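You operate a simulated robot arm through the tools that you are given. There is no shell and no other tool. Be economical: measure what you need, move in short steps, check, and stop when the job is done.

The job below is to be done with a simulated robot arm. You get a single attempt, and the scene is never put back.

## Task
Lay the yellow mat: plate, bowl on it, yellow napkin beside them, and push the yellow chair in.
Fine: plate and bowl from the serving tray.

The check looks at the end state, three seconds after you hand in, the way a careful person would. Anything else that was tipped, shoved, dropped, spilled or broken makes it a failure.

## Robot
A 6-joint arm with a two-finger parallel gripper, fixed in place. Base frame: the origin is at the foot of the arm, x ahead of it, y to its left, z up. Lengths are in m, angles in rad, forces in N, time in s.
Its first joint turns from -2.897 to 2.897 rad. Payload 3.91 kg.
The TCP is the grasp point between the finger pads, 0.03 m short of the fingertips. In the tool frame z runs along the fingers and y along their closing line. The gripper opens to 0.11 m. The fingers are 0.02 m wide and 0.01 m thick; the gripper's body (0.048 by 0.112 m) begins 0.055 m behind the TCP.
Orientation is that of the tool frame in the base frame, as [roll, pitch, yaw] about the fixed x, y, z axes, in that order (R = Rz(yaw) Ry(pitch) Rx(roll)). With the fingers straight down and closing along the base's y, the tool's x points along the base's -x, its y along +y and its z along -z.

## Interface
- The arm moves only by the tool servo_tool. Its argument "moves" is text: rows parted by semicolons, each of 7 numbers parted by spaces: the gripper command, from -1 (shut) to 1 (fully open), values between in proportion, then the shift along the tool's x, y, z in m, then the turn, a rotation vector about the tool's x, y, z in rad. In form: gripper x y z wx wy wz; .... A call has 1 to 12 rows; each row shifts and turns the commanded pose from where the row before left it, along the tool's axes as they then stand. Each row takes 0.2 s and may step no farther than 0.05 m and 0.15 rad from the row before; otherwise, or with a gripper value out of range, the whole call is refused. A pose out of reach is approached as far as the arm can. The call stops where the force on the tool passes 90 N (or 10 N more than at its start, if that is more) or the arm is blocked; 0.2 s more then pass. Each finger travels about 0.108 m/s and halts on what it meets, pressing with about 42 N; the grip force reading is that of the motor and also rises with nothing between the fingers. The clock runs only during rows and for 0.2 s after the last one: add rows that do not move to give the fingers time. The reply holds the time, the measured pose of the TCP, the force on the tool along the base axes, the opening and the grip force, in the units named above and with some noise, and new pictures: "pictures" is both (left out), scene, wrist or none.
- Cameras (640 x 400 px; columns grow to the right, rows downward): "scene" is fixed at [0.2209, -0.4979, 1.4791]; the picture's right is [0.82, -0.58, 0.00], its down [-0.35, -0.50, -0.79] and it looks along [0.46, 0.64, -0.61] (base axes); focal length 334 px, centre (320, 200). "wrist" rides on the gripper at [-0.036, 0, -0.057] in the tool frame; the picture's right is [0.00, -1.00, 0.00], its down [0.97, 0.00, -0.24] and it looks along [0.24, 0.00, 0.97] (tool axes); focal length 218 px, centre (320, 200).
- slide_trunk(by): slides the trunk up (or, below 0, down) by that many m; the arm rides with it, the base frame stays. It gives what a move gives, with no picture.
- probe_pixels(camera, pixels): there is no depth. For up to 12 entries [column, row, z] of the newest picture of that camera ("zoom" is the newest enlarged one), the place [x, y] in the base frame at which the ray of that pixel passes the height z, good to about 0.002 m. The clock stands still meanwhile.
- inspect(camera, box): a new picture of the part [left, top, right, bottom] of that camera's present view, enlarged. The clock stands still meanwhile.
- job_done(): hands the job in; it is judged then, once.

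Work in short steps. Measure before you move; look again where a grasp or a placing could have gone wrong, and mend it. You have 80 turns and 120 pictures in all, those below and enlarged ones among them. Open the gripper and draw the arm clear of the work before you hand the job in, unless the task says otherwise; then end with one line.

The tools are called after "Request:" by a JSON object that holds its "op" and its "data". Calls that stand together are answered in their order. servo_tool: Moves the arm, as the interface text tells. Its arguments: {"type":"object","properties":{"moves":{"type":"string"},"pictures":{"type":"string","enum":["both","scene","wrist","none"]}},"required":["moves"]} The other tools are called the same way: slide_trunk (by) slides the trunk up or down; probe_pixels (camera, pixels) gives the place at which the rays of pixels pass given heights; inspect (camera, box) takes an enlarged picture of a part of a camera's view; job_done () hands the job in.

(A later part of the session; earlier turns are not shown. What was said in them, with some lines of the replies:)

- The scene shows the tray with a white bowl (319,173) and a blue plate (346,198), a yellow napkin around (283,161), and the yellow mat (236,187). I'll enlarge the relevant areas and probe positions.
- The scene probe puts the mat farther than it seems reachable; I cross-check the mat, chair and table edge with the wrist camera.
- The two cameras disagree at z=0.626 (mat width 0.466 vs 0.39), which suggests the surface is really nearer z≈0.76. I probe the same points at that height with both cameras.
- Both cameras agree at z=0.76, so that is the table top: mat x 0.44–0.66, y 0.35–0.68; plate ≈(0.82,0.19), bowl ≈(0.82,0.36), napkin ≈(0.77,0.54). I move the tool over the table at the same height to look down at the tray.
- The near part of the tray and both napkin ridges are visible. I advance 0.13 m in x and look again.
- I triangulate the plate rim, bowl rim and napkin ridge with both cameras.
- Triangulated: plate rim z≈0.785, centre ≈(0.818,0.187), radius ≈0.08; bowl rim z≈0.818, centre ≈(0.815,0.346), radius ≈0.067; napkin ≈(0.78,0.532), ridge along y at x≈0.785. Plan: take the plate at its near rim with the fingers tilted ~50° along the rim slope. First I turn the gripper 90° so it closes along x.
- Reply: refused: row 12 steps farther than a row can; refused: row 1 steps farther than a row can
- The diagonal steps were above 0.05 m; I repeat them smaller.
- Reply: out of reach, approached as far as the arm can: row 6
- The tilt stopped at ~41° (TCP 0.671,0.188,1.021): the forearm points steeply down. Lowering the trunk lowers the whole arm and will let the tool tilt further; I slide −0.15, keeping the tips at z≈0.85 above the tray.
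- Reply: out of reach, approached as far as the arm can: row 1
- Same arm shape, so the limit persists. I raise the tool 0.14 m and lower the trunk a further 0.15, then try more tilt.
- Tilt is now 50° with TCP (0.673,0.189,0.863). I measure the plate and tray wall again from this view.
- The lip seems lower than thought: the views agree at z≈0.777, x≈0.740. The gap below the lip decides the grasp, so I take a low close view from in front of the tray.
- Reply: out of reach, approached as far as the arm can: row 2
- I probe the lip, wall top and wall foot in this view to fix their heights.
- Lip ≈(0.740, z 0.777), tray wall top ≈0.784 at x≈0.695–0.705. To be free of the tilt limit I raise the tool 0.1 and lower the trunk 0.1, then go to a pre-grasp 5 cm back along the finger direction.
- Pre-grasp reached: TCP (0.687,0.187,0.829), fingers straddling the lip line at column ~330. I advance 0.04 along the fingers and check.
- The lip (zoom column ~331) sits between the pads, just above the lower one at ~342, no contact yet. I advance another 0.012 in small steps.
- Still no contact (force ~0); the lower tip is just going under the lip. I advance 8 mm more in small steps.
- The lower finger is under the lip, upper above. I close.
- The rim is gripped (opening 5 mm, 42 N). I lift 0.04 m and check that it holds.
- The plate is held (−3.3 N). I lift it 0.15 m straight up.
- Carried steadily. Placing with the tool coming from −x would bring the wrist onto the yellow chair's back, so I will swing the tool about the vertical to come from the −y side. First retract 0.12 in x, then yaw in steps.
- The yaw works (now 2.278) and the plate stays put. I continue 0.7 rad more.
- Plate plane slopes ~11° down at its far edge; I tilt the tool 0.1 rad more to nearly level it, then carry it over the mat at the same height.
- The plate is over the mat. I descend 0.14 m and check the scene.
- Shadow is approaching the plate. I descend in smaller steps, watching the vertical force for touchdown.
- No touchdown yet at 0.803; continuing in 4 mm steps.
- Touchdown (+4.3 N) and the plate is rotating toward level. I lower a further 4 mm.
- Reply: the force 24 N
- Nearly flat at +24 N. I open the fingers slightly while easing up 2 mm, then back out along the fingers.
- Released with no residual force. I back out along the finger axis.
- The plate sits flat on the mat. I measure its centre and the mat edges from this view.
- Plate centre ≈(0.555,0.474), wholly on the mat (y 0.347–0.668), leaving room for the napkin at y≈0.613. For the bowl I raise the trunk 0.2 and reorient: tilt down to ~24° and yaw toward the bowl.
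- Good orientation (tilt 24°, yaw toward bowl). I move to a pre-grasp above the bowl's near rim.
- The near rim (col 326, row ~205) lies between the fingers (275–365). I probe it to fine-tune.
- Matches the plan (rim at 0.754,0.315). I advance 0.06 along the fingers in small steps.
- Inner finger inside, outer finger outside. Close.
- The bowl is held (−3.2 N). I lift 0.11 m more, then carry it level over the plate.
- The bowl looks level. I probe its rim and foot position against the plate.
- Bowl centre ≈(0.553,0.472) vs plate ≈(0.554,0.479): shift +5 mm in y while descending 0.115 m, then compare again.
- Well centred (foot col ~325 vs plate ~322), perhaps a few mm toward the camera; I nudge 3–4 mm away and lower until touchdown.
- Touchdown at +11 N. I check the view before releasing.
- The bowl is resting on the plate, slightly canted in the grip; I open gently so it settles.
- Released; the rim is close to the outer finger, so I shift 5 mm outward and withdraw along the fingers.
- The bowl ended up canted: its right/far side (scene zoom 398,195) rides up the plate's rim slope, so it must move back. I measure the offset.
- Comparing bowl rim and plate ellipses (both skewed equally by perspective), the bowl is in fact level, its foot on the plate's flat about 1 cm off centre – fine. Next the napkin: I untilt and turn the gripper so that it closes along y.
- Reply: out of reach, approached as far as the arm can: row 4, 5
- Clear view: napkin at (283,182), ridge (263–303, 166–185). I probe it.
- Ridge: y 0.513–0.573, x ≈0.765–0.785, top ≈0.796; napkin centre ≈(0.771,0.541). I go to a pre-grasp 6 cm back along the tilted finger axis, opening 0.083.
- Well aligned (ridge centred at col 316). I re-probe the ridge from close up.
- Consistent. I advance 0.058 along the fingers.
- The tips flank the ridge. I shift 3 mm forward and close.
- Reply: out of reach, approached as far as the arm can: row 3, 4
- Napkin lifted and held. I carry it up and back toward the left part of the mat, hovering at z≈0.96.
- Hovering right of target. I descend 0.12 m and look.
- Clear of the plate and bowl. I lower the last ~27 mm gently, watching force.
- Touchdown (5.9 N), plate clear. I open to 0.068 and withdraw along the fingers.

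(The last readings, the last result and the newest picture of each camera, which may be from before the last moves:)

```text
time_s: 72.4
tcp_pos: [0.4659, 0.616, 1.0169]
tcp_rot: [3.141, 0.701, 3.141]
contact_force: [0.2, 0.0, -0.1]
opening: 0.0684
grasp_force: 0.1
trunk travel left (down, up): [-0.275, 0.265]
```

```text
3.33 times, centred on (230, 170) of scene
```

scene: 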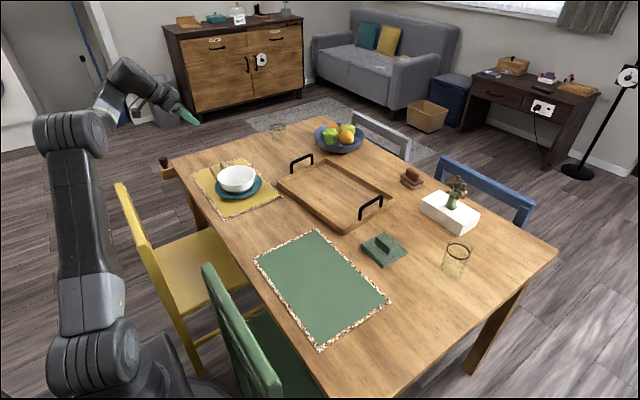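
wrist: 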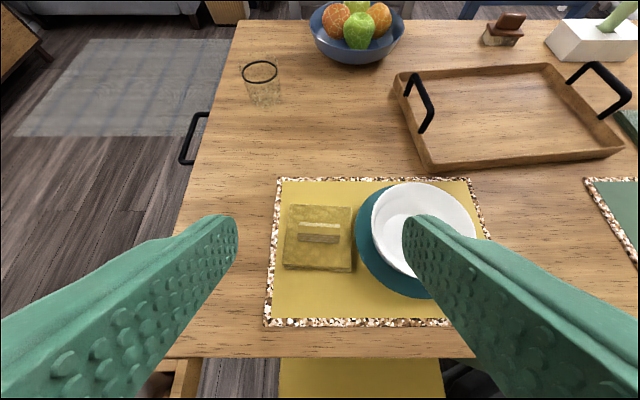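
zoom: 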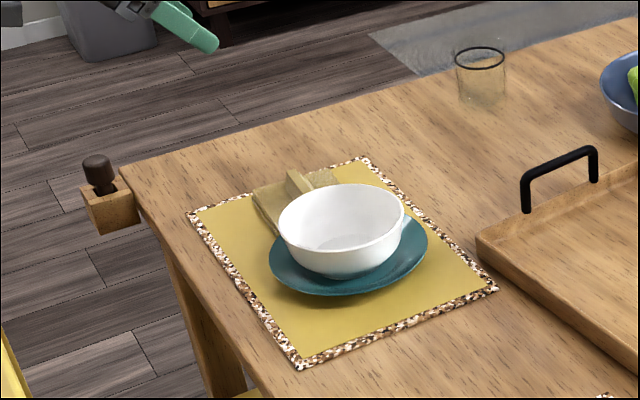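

The setting is right: bowl on plate, napkin beside, all on the mat. Now the chair: I untilt the tool and move back above it to look down at its back.

Request:
{"op": "servo_tool", "data": {"moves": "-0.5 0 0 -0.04 0 0.14 0; -0.5 0 0 -0.03 0 0.14 0; -0.5 0 0 -0.03 0 0.14 0; -0.5 0 0 0 0 0.14 0; -0.5 0 0 0 0 0.141 0; -0.5 0.045 -0.015 0 0 0 0; -0.5 0.045 -0.015 0 0 0 0; -0.5 0.045 -0.015 0 0 0 0; -0.5 0 -0.04 0 0 0 0; -0.5 0 -0.04 0 0 0 0; -0.5 0 0 0 0 0 0"}}

```text
time_s: 74.8
tcp_pos: [0.2753, 0.4825, 1.036]
tcp_rot: [-3.141, 0.0, -3.141]
contact_force: [-0.9, 0.3, -0.3]
opening: 0.0277
grasp_force: 0.2
out of reach, approached as far as the arm can: row 3, 4, 5
trunk travel left (down, up): [-0.275, 0.265]
```

scene: 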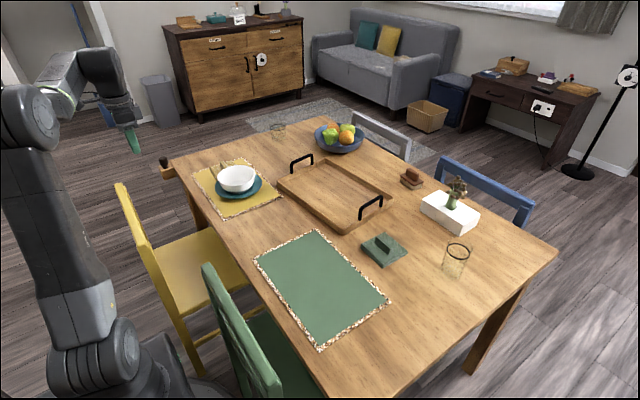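
wrist: 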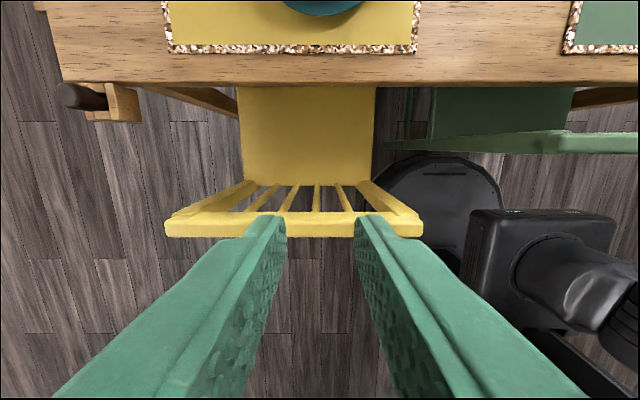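

I probe the rail ends in both cameras to get the height and position of the chair's back.

Request:
{"op": "probe_pixels", "data": {"camera": "wrist", "pixels": [[166, 236, 0.86], [423, 236, 0.86], [166, 236, 0.9], [423, 236, 0.9], [172, 217, 0.88], [415, 213, 0.88], [245, 182, 0.45], [370, 182, 0.45], [240, 90, 0.45], [376, 90, 0.45], [430, 130, 0.45]]}}

Request:
{"op": "inspect", "data": {"camera": "scene", "box": [90, 170, 290, 380]}}

Request:
{"op": "probe_pixels", "data": {"camera": "scene", "pixels": [[117, 184, 0.86], [147, 255, 0.86], [117, 184, 0.9], [147, 255, 0.9], [117, 184, 0.83], [147, 255, 0.83]]}}

```text
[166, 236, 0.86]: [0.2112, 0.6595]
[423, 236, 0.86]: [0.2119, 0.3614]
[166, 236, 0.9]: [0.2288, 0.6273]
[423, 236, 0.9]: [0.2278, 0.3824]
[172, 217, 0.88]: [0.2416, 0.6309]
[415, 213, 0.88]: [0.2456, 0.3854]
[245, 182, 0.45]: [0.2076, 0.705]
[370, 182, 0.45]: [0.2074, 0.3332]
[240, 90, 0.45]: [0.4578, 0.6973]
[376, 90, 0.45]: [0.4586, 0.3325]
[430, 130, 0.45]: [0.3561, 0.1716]
```

```text
1.90 times, centred on (190, 275) of scene
```

zoom: 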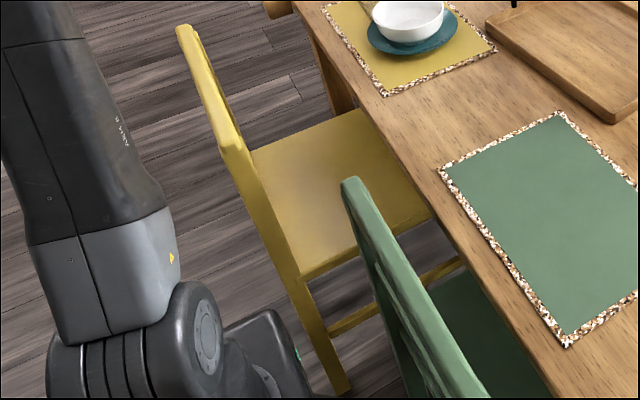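

```text
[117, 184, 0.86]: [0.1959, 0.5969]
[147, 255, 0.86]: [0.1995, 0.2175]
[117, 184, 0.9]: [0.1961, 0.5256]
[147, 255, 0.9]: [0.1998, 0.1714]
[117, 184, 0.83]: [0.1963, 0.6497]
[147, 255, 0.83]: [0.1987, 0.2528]
```

The two views agree on a rail top at z≈0.80, rear at x≈0.19, y 0.32–0.70 (chair centre y≈0.51). I verify the seat height with the scene camera, then move behind the chair.

Request:
{"op": "probe_pixels", "data": {"camera": "scene", "pixels": [[153.2, 248.7, 0.45], [179.5, 319, 0.45], [153.2, 248.7, 0.48], [179.5, 319, 0.48], [117.5, 183, 0.8], [140, 247.6, 0.8], [240, 290, 0.45]]}}

Request:
{"op": "servo_tool", "data": {"moves": "-1 0.045 0.003 0 0 0 0; -1 0.045 0.003 0 0 0 0; -1 0.045 0.003 0 0 0 0; -1 0.04 0.003 0 0 0 0; -1 0.02 0.015 0 0 0 0; -1 0 0 0 0 0 0"}}

```text
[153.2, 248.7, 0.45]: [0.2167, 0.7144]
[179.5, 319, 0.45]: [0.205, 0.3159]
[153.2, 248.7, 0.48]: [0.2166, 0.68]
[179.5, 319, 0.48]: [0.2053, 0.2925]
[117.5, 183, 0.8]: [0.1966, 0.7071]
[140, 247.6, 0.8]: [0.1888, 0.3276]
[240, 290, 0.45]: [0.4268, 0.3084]
```

```text
time_s: 76.2
tcp_pos: [0.0811, 0.5102, 1.0356]
tcp_rot: [3.14, -0.001, -3.141]
contact_force: [0.5, -0.5, -0.5]
opening: 0.0
grasp_force: 37.6
trunk travel left (down, up): [-0.275, 0.265]
```

scene: 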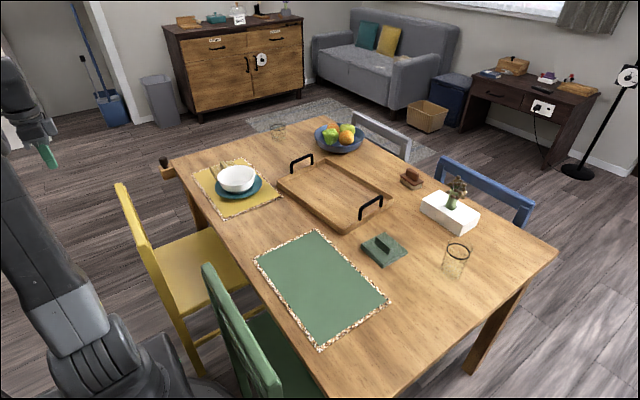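
wrist: 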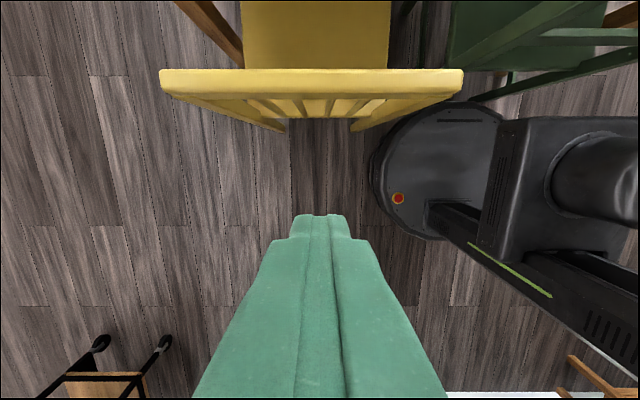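

Seat at z≈0.45 confirmed; the tool is behind the chair, fingers shut at (0.081,0.510). I descend in x=0.08 clear of the rail, checking halfway.

Request:
{"op": "servo_tool", "data": {"moves": "-1 0 0 0.045 0 0 0; -1 0 0 0.045 0 0 0; -1 0 0 0.045 0 0 0; -1 0 0 0.045 0 0 0; -1 0 0 0.045 0 0 0; -1 0 0 0.045 0 0 0; -1 0 0 0 0 0 0"}}

```text
time_s: 77.8
tcp_pos: [0.0812, 0.5103, 0.7669]
tcp_rot: [-3.141, 0.0, 3.142]
contact_force: [0.1, 0.1, -0.3]
opening: 0.0
grasp_force: 37.7
trunk travel left (down, up): [-0.275, 0.265]
```

scene: 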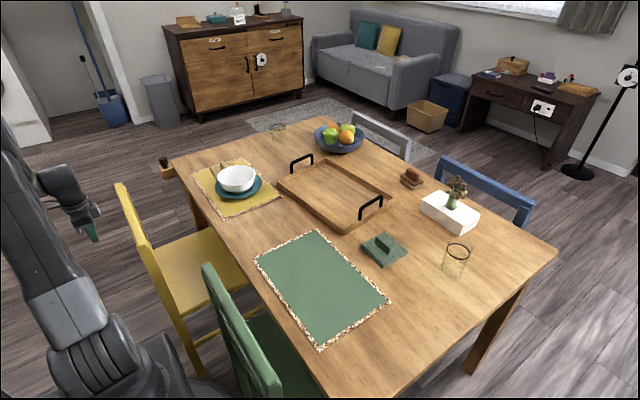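
wrist: 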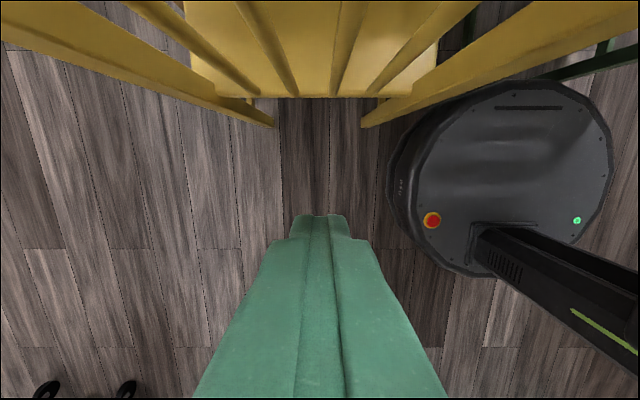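

I probe the seat's rear edge from here.

Request:
{"op": "probe_pixels", "data": {"camera": "wrist", "pixels": [[320, 97, 0.45], [195, 90, 0.45], [437, 90, 0.45], [295, 97, 0.45], [335, 97, 0.45], [272, 127, 0.1], [365, 127, 0.1], [275, 120, 0.02]]}}

Request:
{"op": "servo_tool", "data": {"moves": "-1 0 0 0.045 0 0 0; -1 0 0 0.045 0 0 0; -1 0 0 0.045 0 -0.1 0; -1 0 0 0.045 0 -0.1 0; -1 0 0 0.045 0 -0.1 0; -1 0 0 0.035 0 0 0; -1 0 0 0 0 0 0"}}

```text
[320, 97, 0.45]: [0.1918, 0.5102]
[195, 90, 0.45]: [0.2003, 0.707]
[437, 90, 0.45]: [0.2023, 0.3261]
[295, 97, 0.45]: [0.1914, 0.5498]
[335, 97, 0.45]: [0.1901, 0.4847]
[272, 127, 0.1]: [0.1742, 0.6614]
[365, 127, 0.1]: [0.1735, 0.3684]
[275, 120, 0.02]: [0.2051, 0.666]
```

```text
time_s: 79.4
tcp_pos: [0.1042, 0.51, 0.5088]
tcp_rot: [-3.141, 0.301, 3.141]
contact_force: [-0.3, 0.6, 0.4]
opening: 0.0001
grasp_force: 38.4
trunk travel left (down, up): [-0.275, 0.265]
```

scene: 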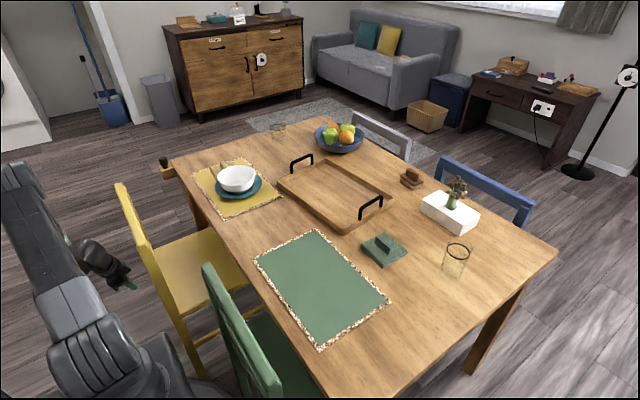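
wrist: 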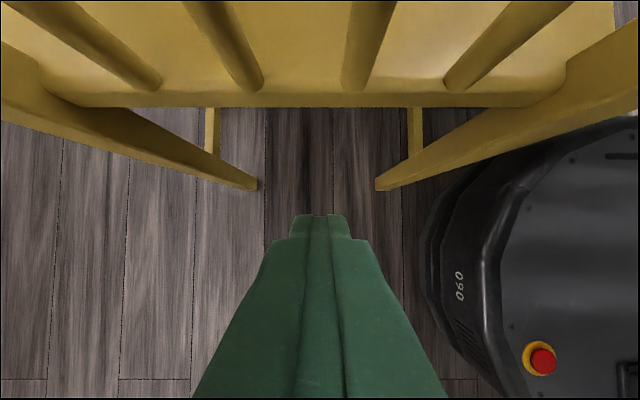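

The seat's straight rear edge (row ~100, x≈0.19, z≈0.45) is ahead of the closed, tilted fingertips. I lower so the tips are at seat height, centre at y≈0.516, and approach.

Request:
{"op": "servo_tool", "data": {"moves": "-1 0.0077 0.003 0.0249 0 0 0; -1 0.0077 0.003 0.0249 0 0 0; -1 -0.0191 0 0.0059 0 0 0; -1 -0.0191 0 0.0059 0 0 0; -1 -0.0095 0 0.003 0 0 0; -1 0 0 0 0 0 0"}}

```text
time_s: 80.8
tcp_pos: [0.1542, 0.5161, 0.4562]
tcp_rot: [-3.141, 0.3, -3.142]
contact_force: [0.1, 0.8, -0.4]
opening: 0.0
grasp_force: 37.8
trunk travel left (down, up): [-0.275, 0.265]
```

scene: 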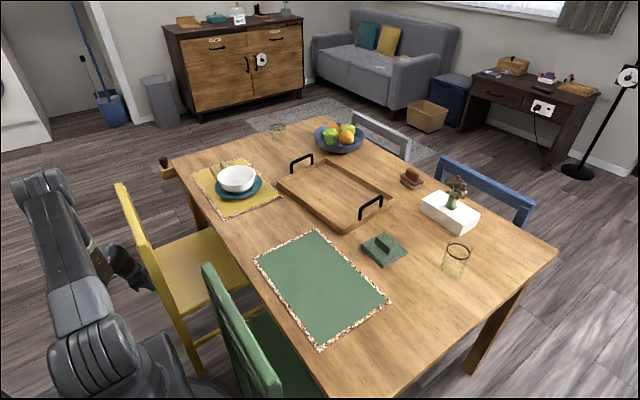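
wrist: 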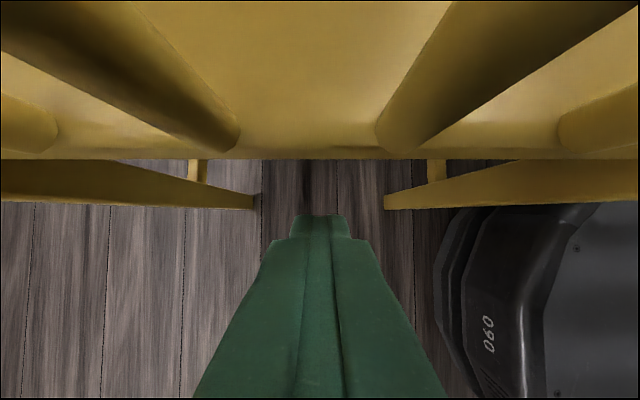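

Tips just short of the seat edge. I push forward slowly, watching the force.

Request:
{"op": "servo_tool", "data": {"moves": "-1 -0.0095 0 0.003 0 0 0; -1 -0.0095 0 0.003 0 0 0; -1 -0.0095 0 0.003 0 0 0; -1 -0.0095 0 0.003 0 0 0; -1 -0.0095 0 0.003 0 0 0"}}

```text
time_s: 82.0
tcp_pos: [0.2051, 0.5162, 0.4559]
tcp_rot: [3.14, 0.301, 3.141]
contact_force: [0.4, 0.4, -0.2]
opening: 0.0001
grasp_force: 37.7
trunk travel left (down, up): [-0.275, 0.265]
```

scene: 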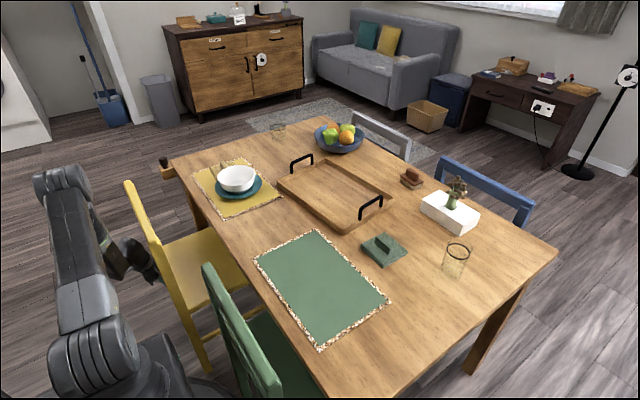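
wrist: 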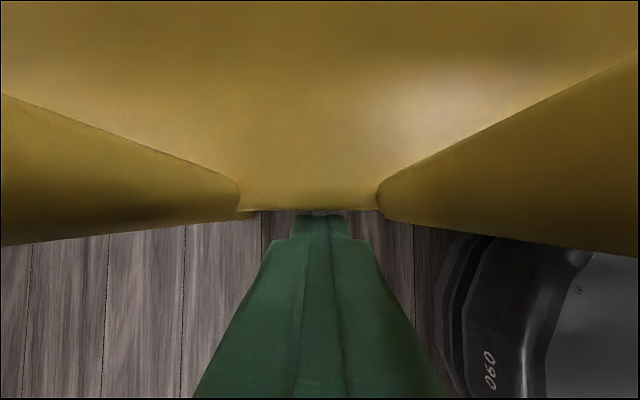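

The chair slides easily (rail end moved from col 117 to 127), upright. I push 0.08 m more.

Request:
{"op": "servo_tool", "data": {"moves": "-1 -0.0095 0 0.003 0 0 0; -1 -0.0095 0 0.003 0 0 0; -1 -0.0095 0 0.003 0 0 0; -1 -0.0095 0 0.003 0 0 0; -1 -0.0095 0 0.003 0 0 0; -1 -0.0095 0 0.003 0 0 0; -1 -0.0095 0 0.003 0 0 0; -1 -0.0095 0 0.003 0 0 0; -1 0 0 0 0 0 0"}}

Request:
{"op": "inspect", "data": {"camera": "scene", "box": [90, 130, 290, 380]}}

```text
time_s: 84.0
tcp_pos: [0.2851, 0.516, 0.4547]
tcp_rot: [-3.141, 0.3, 3.141]
contact_force: [-0.7, 0.5, -0.1]
opening: 0.0
grasp_force: 37.8
trunk travel left (down, up): [-0.275, 0.265]
```

scene: 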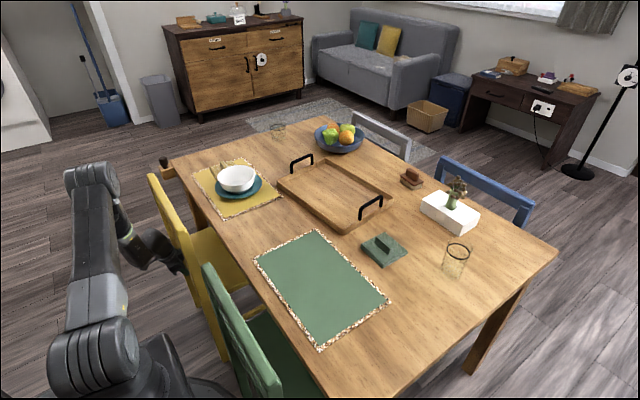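
wrist: 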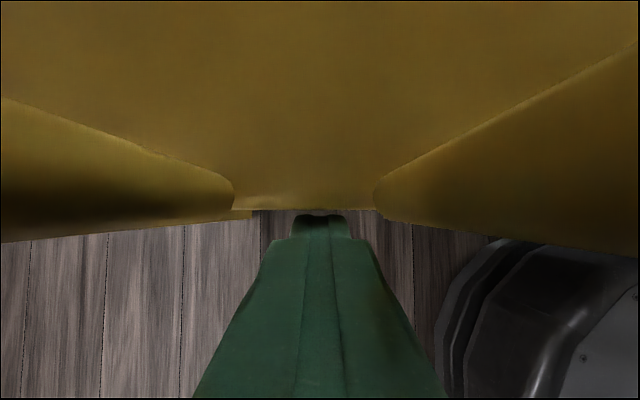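

```text
1.60 times, centred on (190, 255) of scene
```

zoom: 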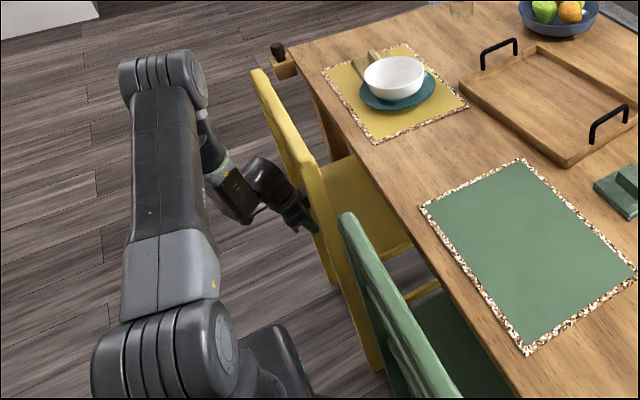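

The yellow back now lines up about with the green chair's. I measure the remaining gap to the table edge.

Request:
{"op": "probe_pixels", "data": {"camera": "scene", "pixels": [[147, 174, 0.8], [156, 174, 0.8], [170, 158, 0.76], [224, 240, 0.76], [204, 263, 0.8], [213, 262, 0.8], [180, 233, 0.8]]}}

```text
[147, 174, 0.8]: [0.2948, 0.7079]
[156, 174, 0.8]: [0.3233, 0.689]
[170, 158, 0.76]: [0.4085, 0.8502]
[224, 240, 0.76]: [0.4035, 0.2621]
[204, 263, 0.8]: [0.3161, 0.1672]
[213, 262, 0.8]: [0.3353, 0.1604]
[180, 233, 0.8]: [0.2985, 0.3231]
```

Yellow back front face at x≈0.325, table edge ≈0.405. I push 0.04 m more to leave about 4 cm.

Request:
{"op": "servo_tool", "data": {"moves": "-1 -0.0095 0 0.003 0 0 0; -1 -0.0095 0 0.003 0 0 0; -1 -0.0095 0 0.003 0 0 0; -1 -0.0095 0 0.003 0 0 0; -1 0 0 0 0 0 0"}}

```text
time_s: 84.8
tcp_pos: [0.2957, 0.5139, 0.4544]
tcp_rot: [3.14, 0.293, -3.131]
contact_force: [-74.4, -2.3, 20.1]
opening: 0.0002
grasp_force: 37.7
trunk travel left (down, up): [-0.275, 0.265]
stopped in row 3: the force on the tool passed its limit (the readings are from after the stop); the commanded pose is now the measured one
```

scene: 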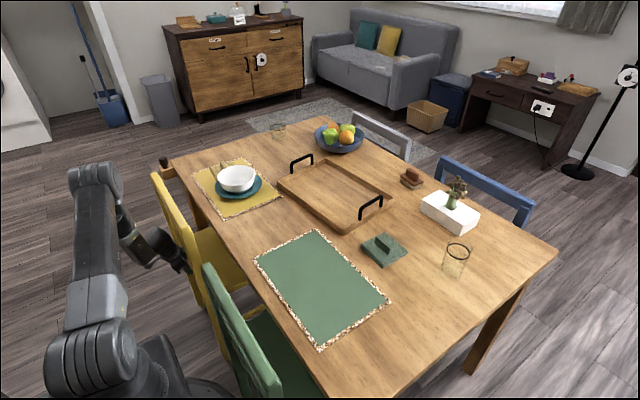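
wrist: 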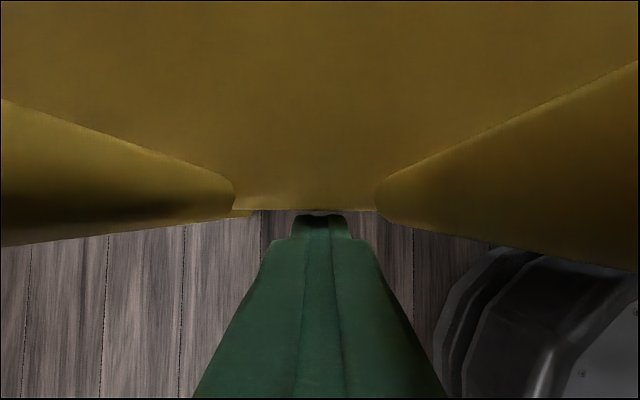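

The chair met a firm stop after another centimetre (74 N), so it is fully in; nothing else in the scene moved. I back off and raise the arm.

Request:
{"op": "servo_tool", "data": {"moves": "-1 0.0191 0 -0.0059 0 0 0; -1 0.038 0 -0.012 0 0 0; -1 0.038 0 -0.012 0 0 0; -1 0.038 0 -0.012 0 0 0; -1 0.038 0 -0.012 0 0 0; -1 -0.013 0 -0.042 0 0 0; -1 -0.013 0 -0.042 0 0 0; -1 -0.013 0 -0.042 0 0 0; -1 -0.013 0 -0.042 0 0 0; -1 -0.013 0 -0.042 0 0 0; -1 0 0 0 0 0 0"}}

```text
time_s: 87.2
tcp_pos: [0.1251, 0.5144, 0.6742]
tcp_rot: [-3.138, 0.294, -3.135]
contact_force: [0.5, -0.4, 0.0]
opening: 0.0001
grasp_force: 37.6
trunk travel left (down, up): [-0.275, 0.265]
```

scene: 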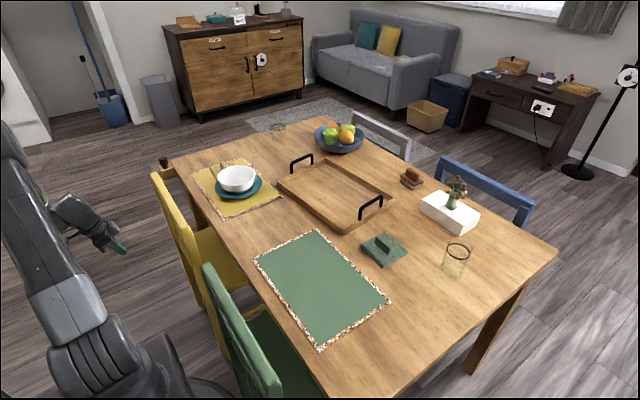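
wrist: 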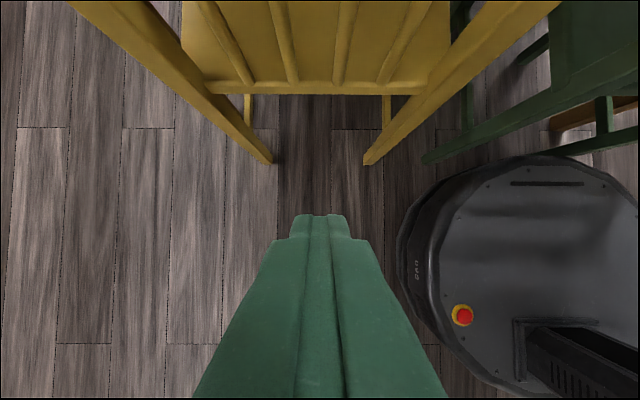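

The chair stands upright and tucked in; green and grey chairs unchanged. I raise the arm, open the gripper and take a final look.

Request:
{"op": "servo_tool", "data": {"moves": "1 0 0 -0.045 0 0.1 0; 1 0 0 -0.045 0 0.1 0; 1 0 0 -0.045 0 0.094 0; 1 0 0 -0.045 0 0 0; 1 0 0 -0.045 0 0 0; 1 0 0 -0.045 0 0 0; 1 0 0 -0.045 0 0 0; 1 0 0 -0.045 0 0 0; 1 0 0 0 0 0 0"}}

Request:
{"op": "inspect", "data": {"camera": "scene", "box": [130, 110, 410, 290]}}

```text
time_s: 89.2
tcp_pos: [0.1002, 0.514, 1.0317]
tcp_rot: [-3.139, -0.001, -3.138]
contact_force: [-0.2, -1.1, -0.7]
opening: 0.1102
grasp_force: 0.1
trunk travel left (down, up): [-0.275, 0.265]
```

scene: 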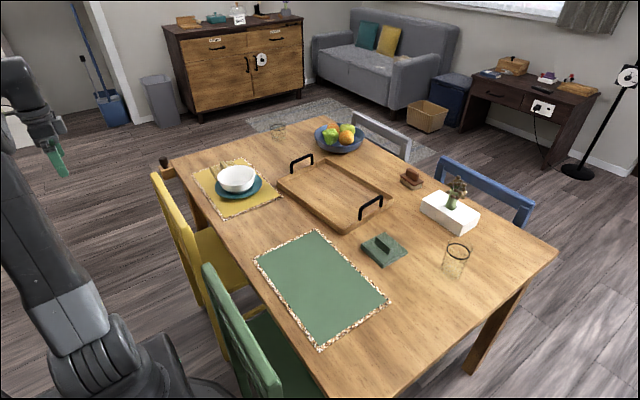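
wrist: 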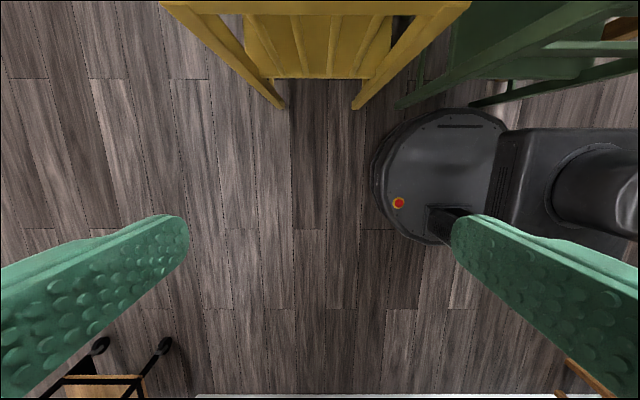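

```text
2.22 times, centred on (270, 200) of scene
```

zoom: 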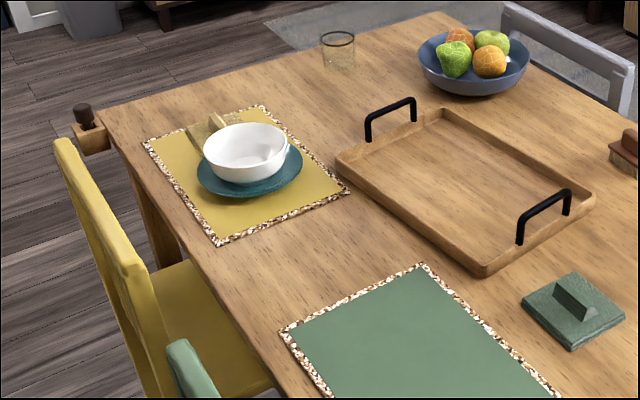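

Everything is in place: plate and bowl on the yellow mat, napkin beside them, chair pushed in, arm clear with the gripper open. Handing in.

Request:
{"op": "job_done", "data": {}}

```text
The job is handed in.
```

The yellow mat is laid: the plate and bowl from the serving tray are on it, with the bowl about 1 cm off the plate's centre, and the yellow napkin is beside them. The yellow chair is pushed in until it met a firm stop, about 7 cm short of the table edge.
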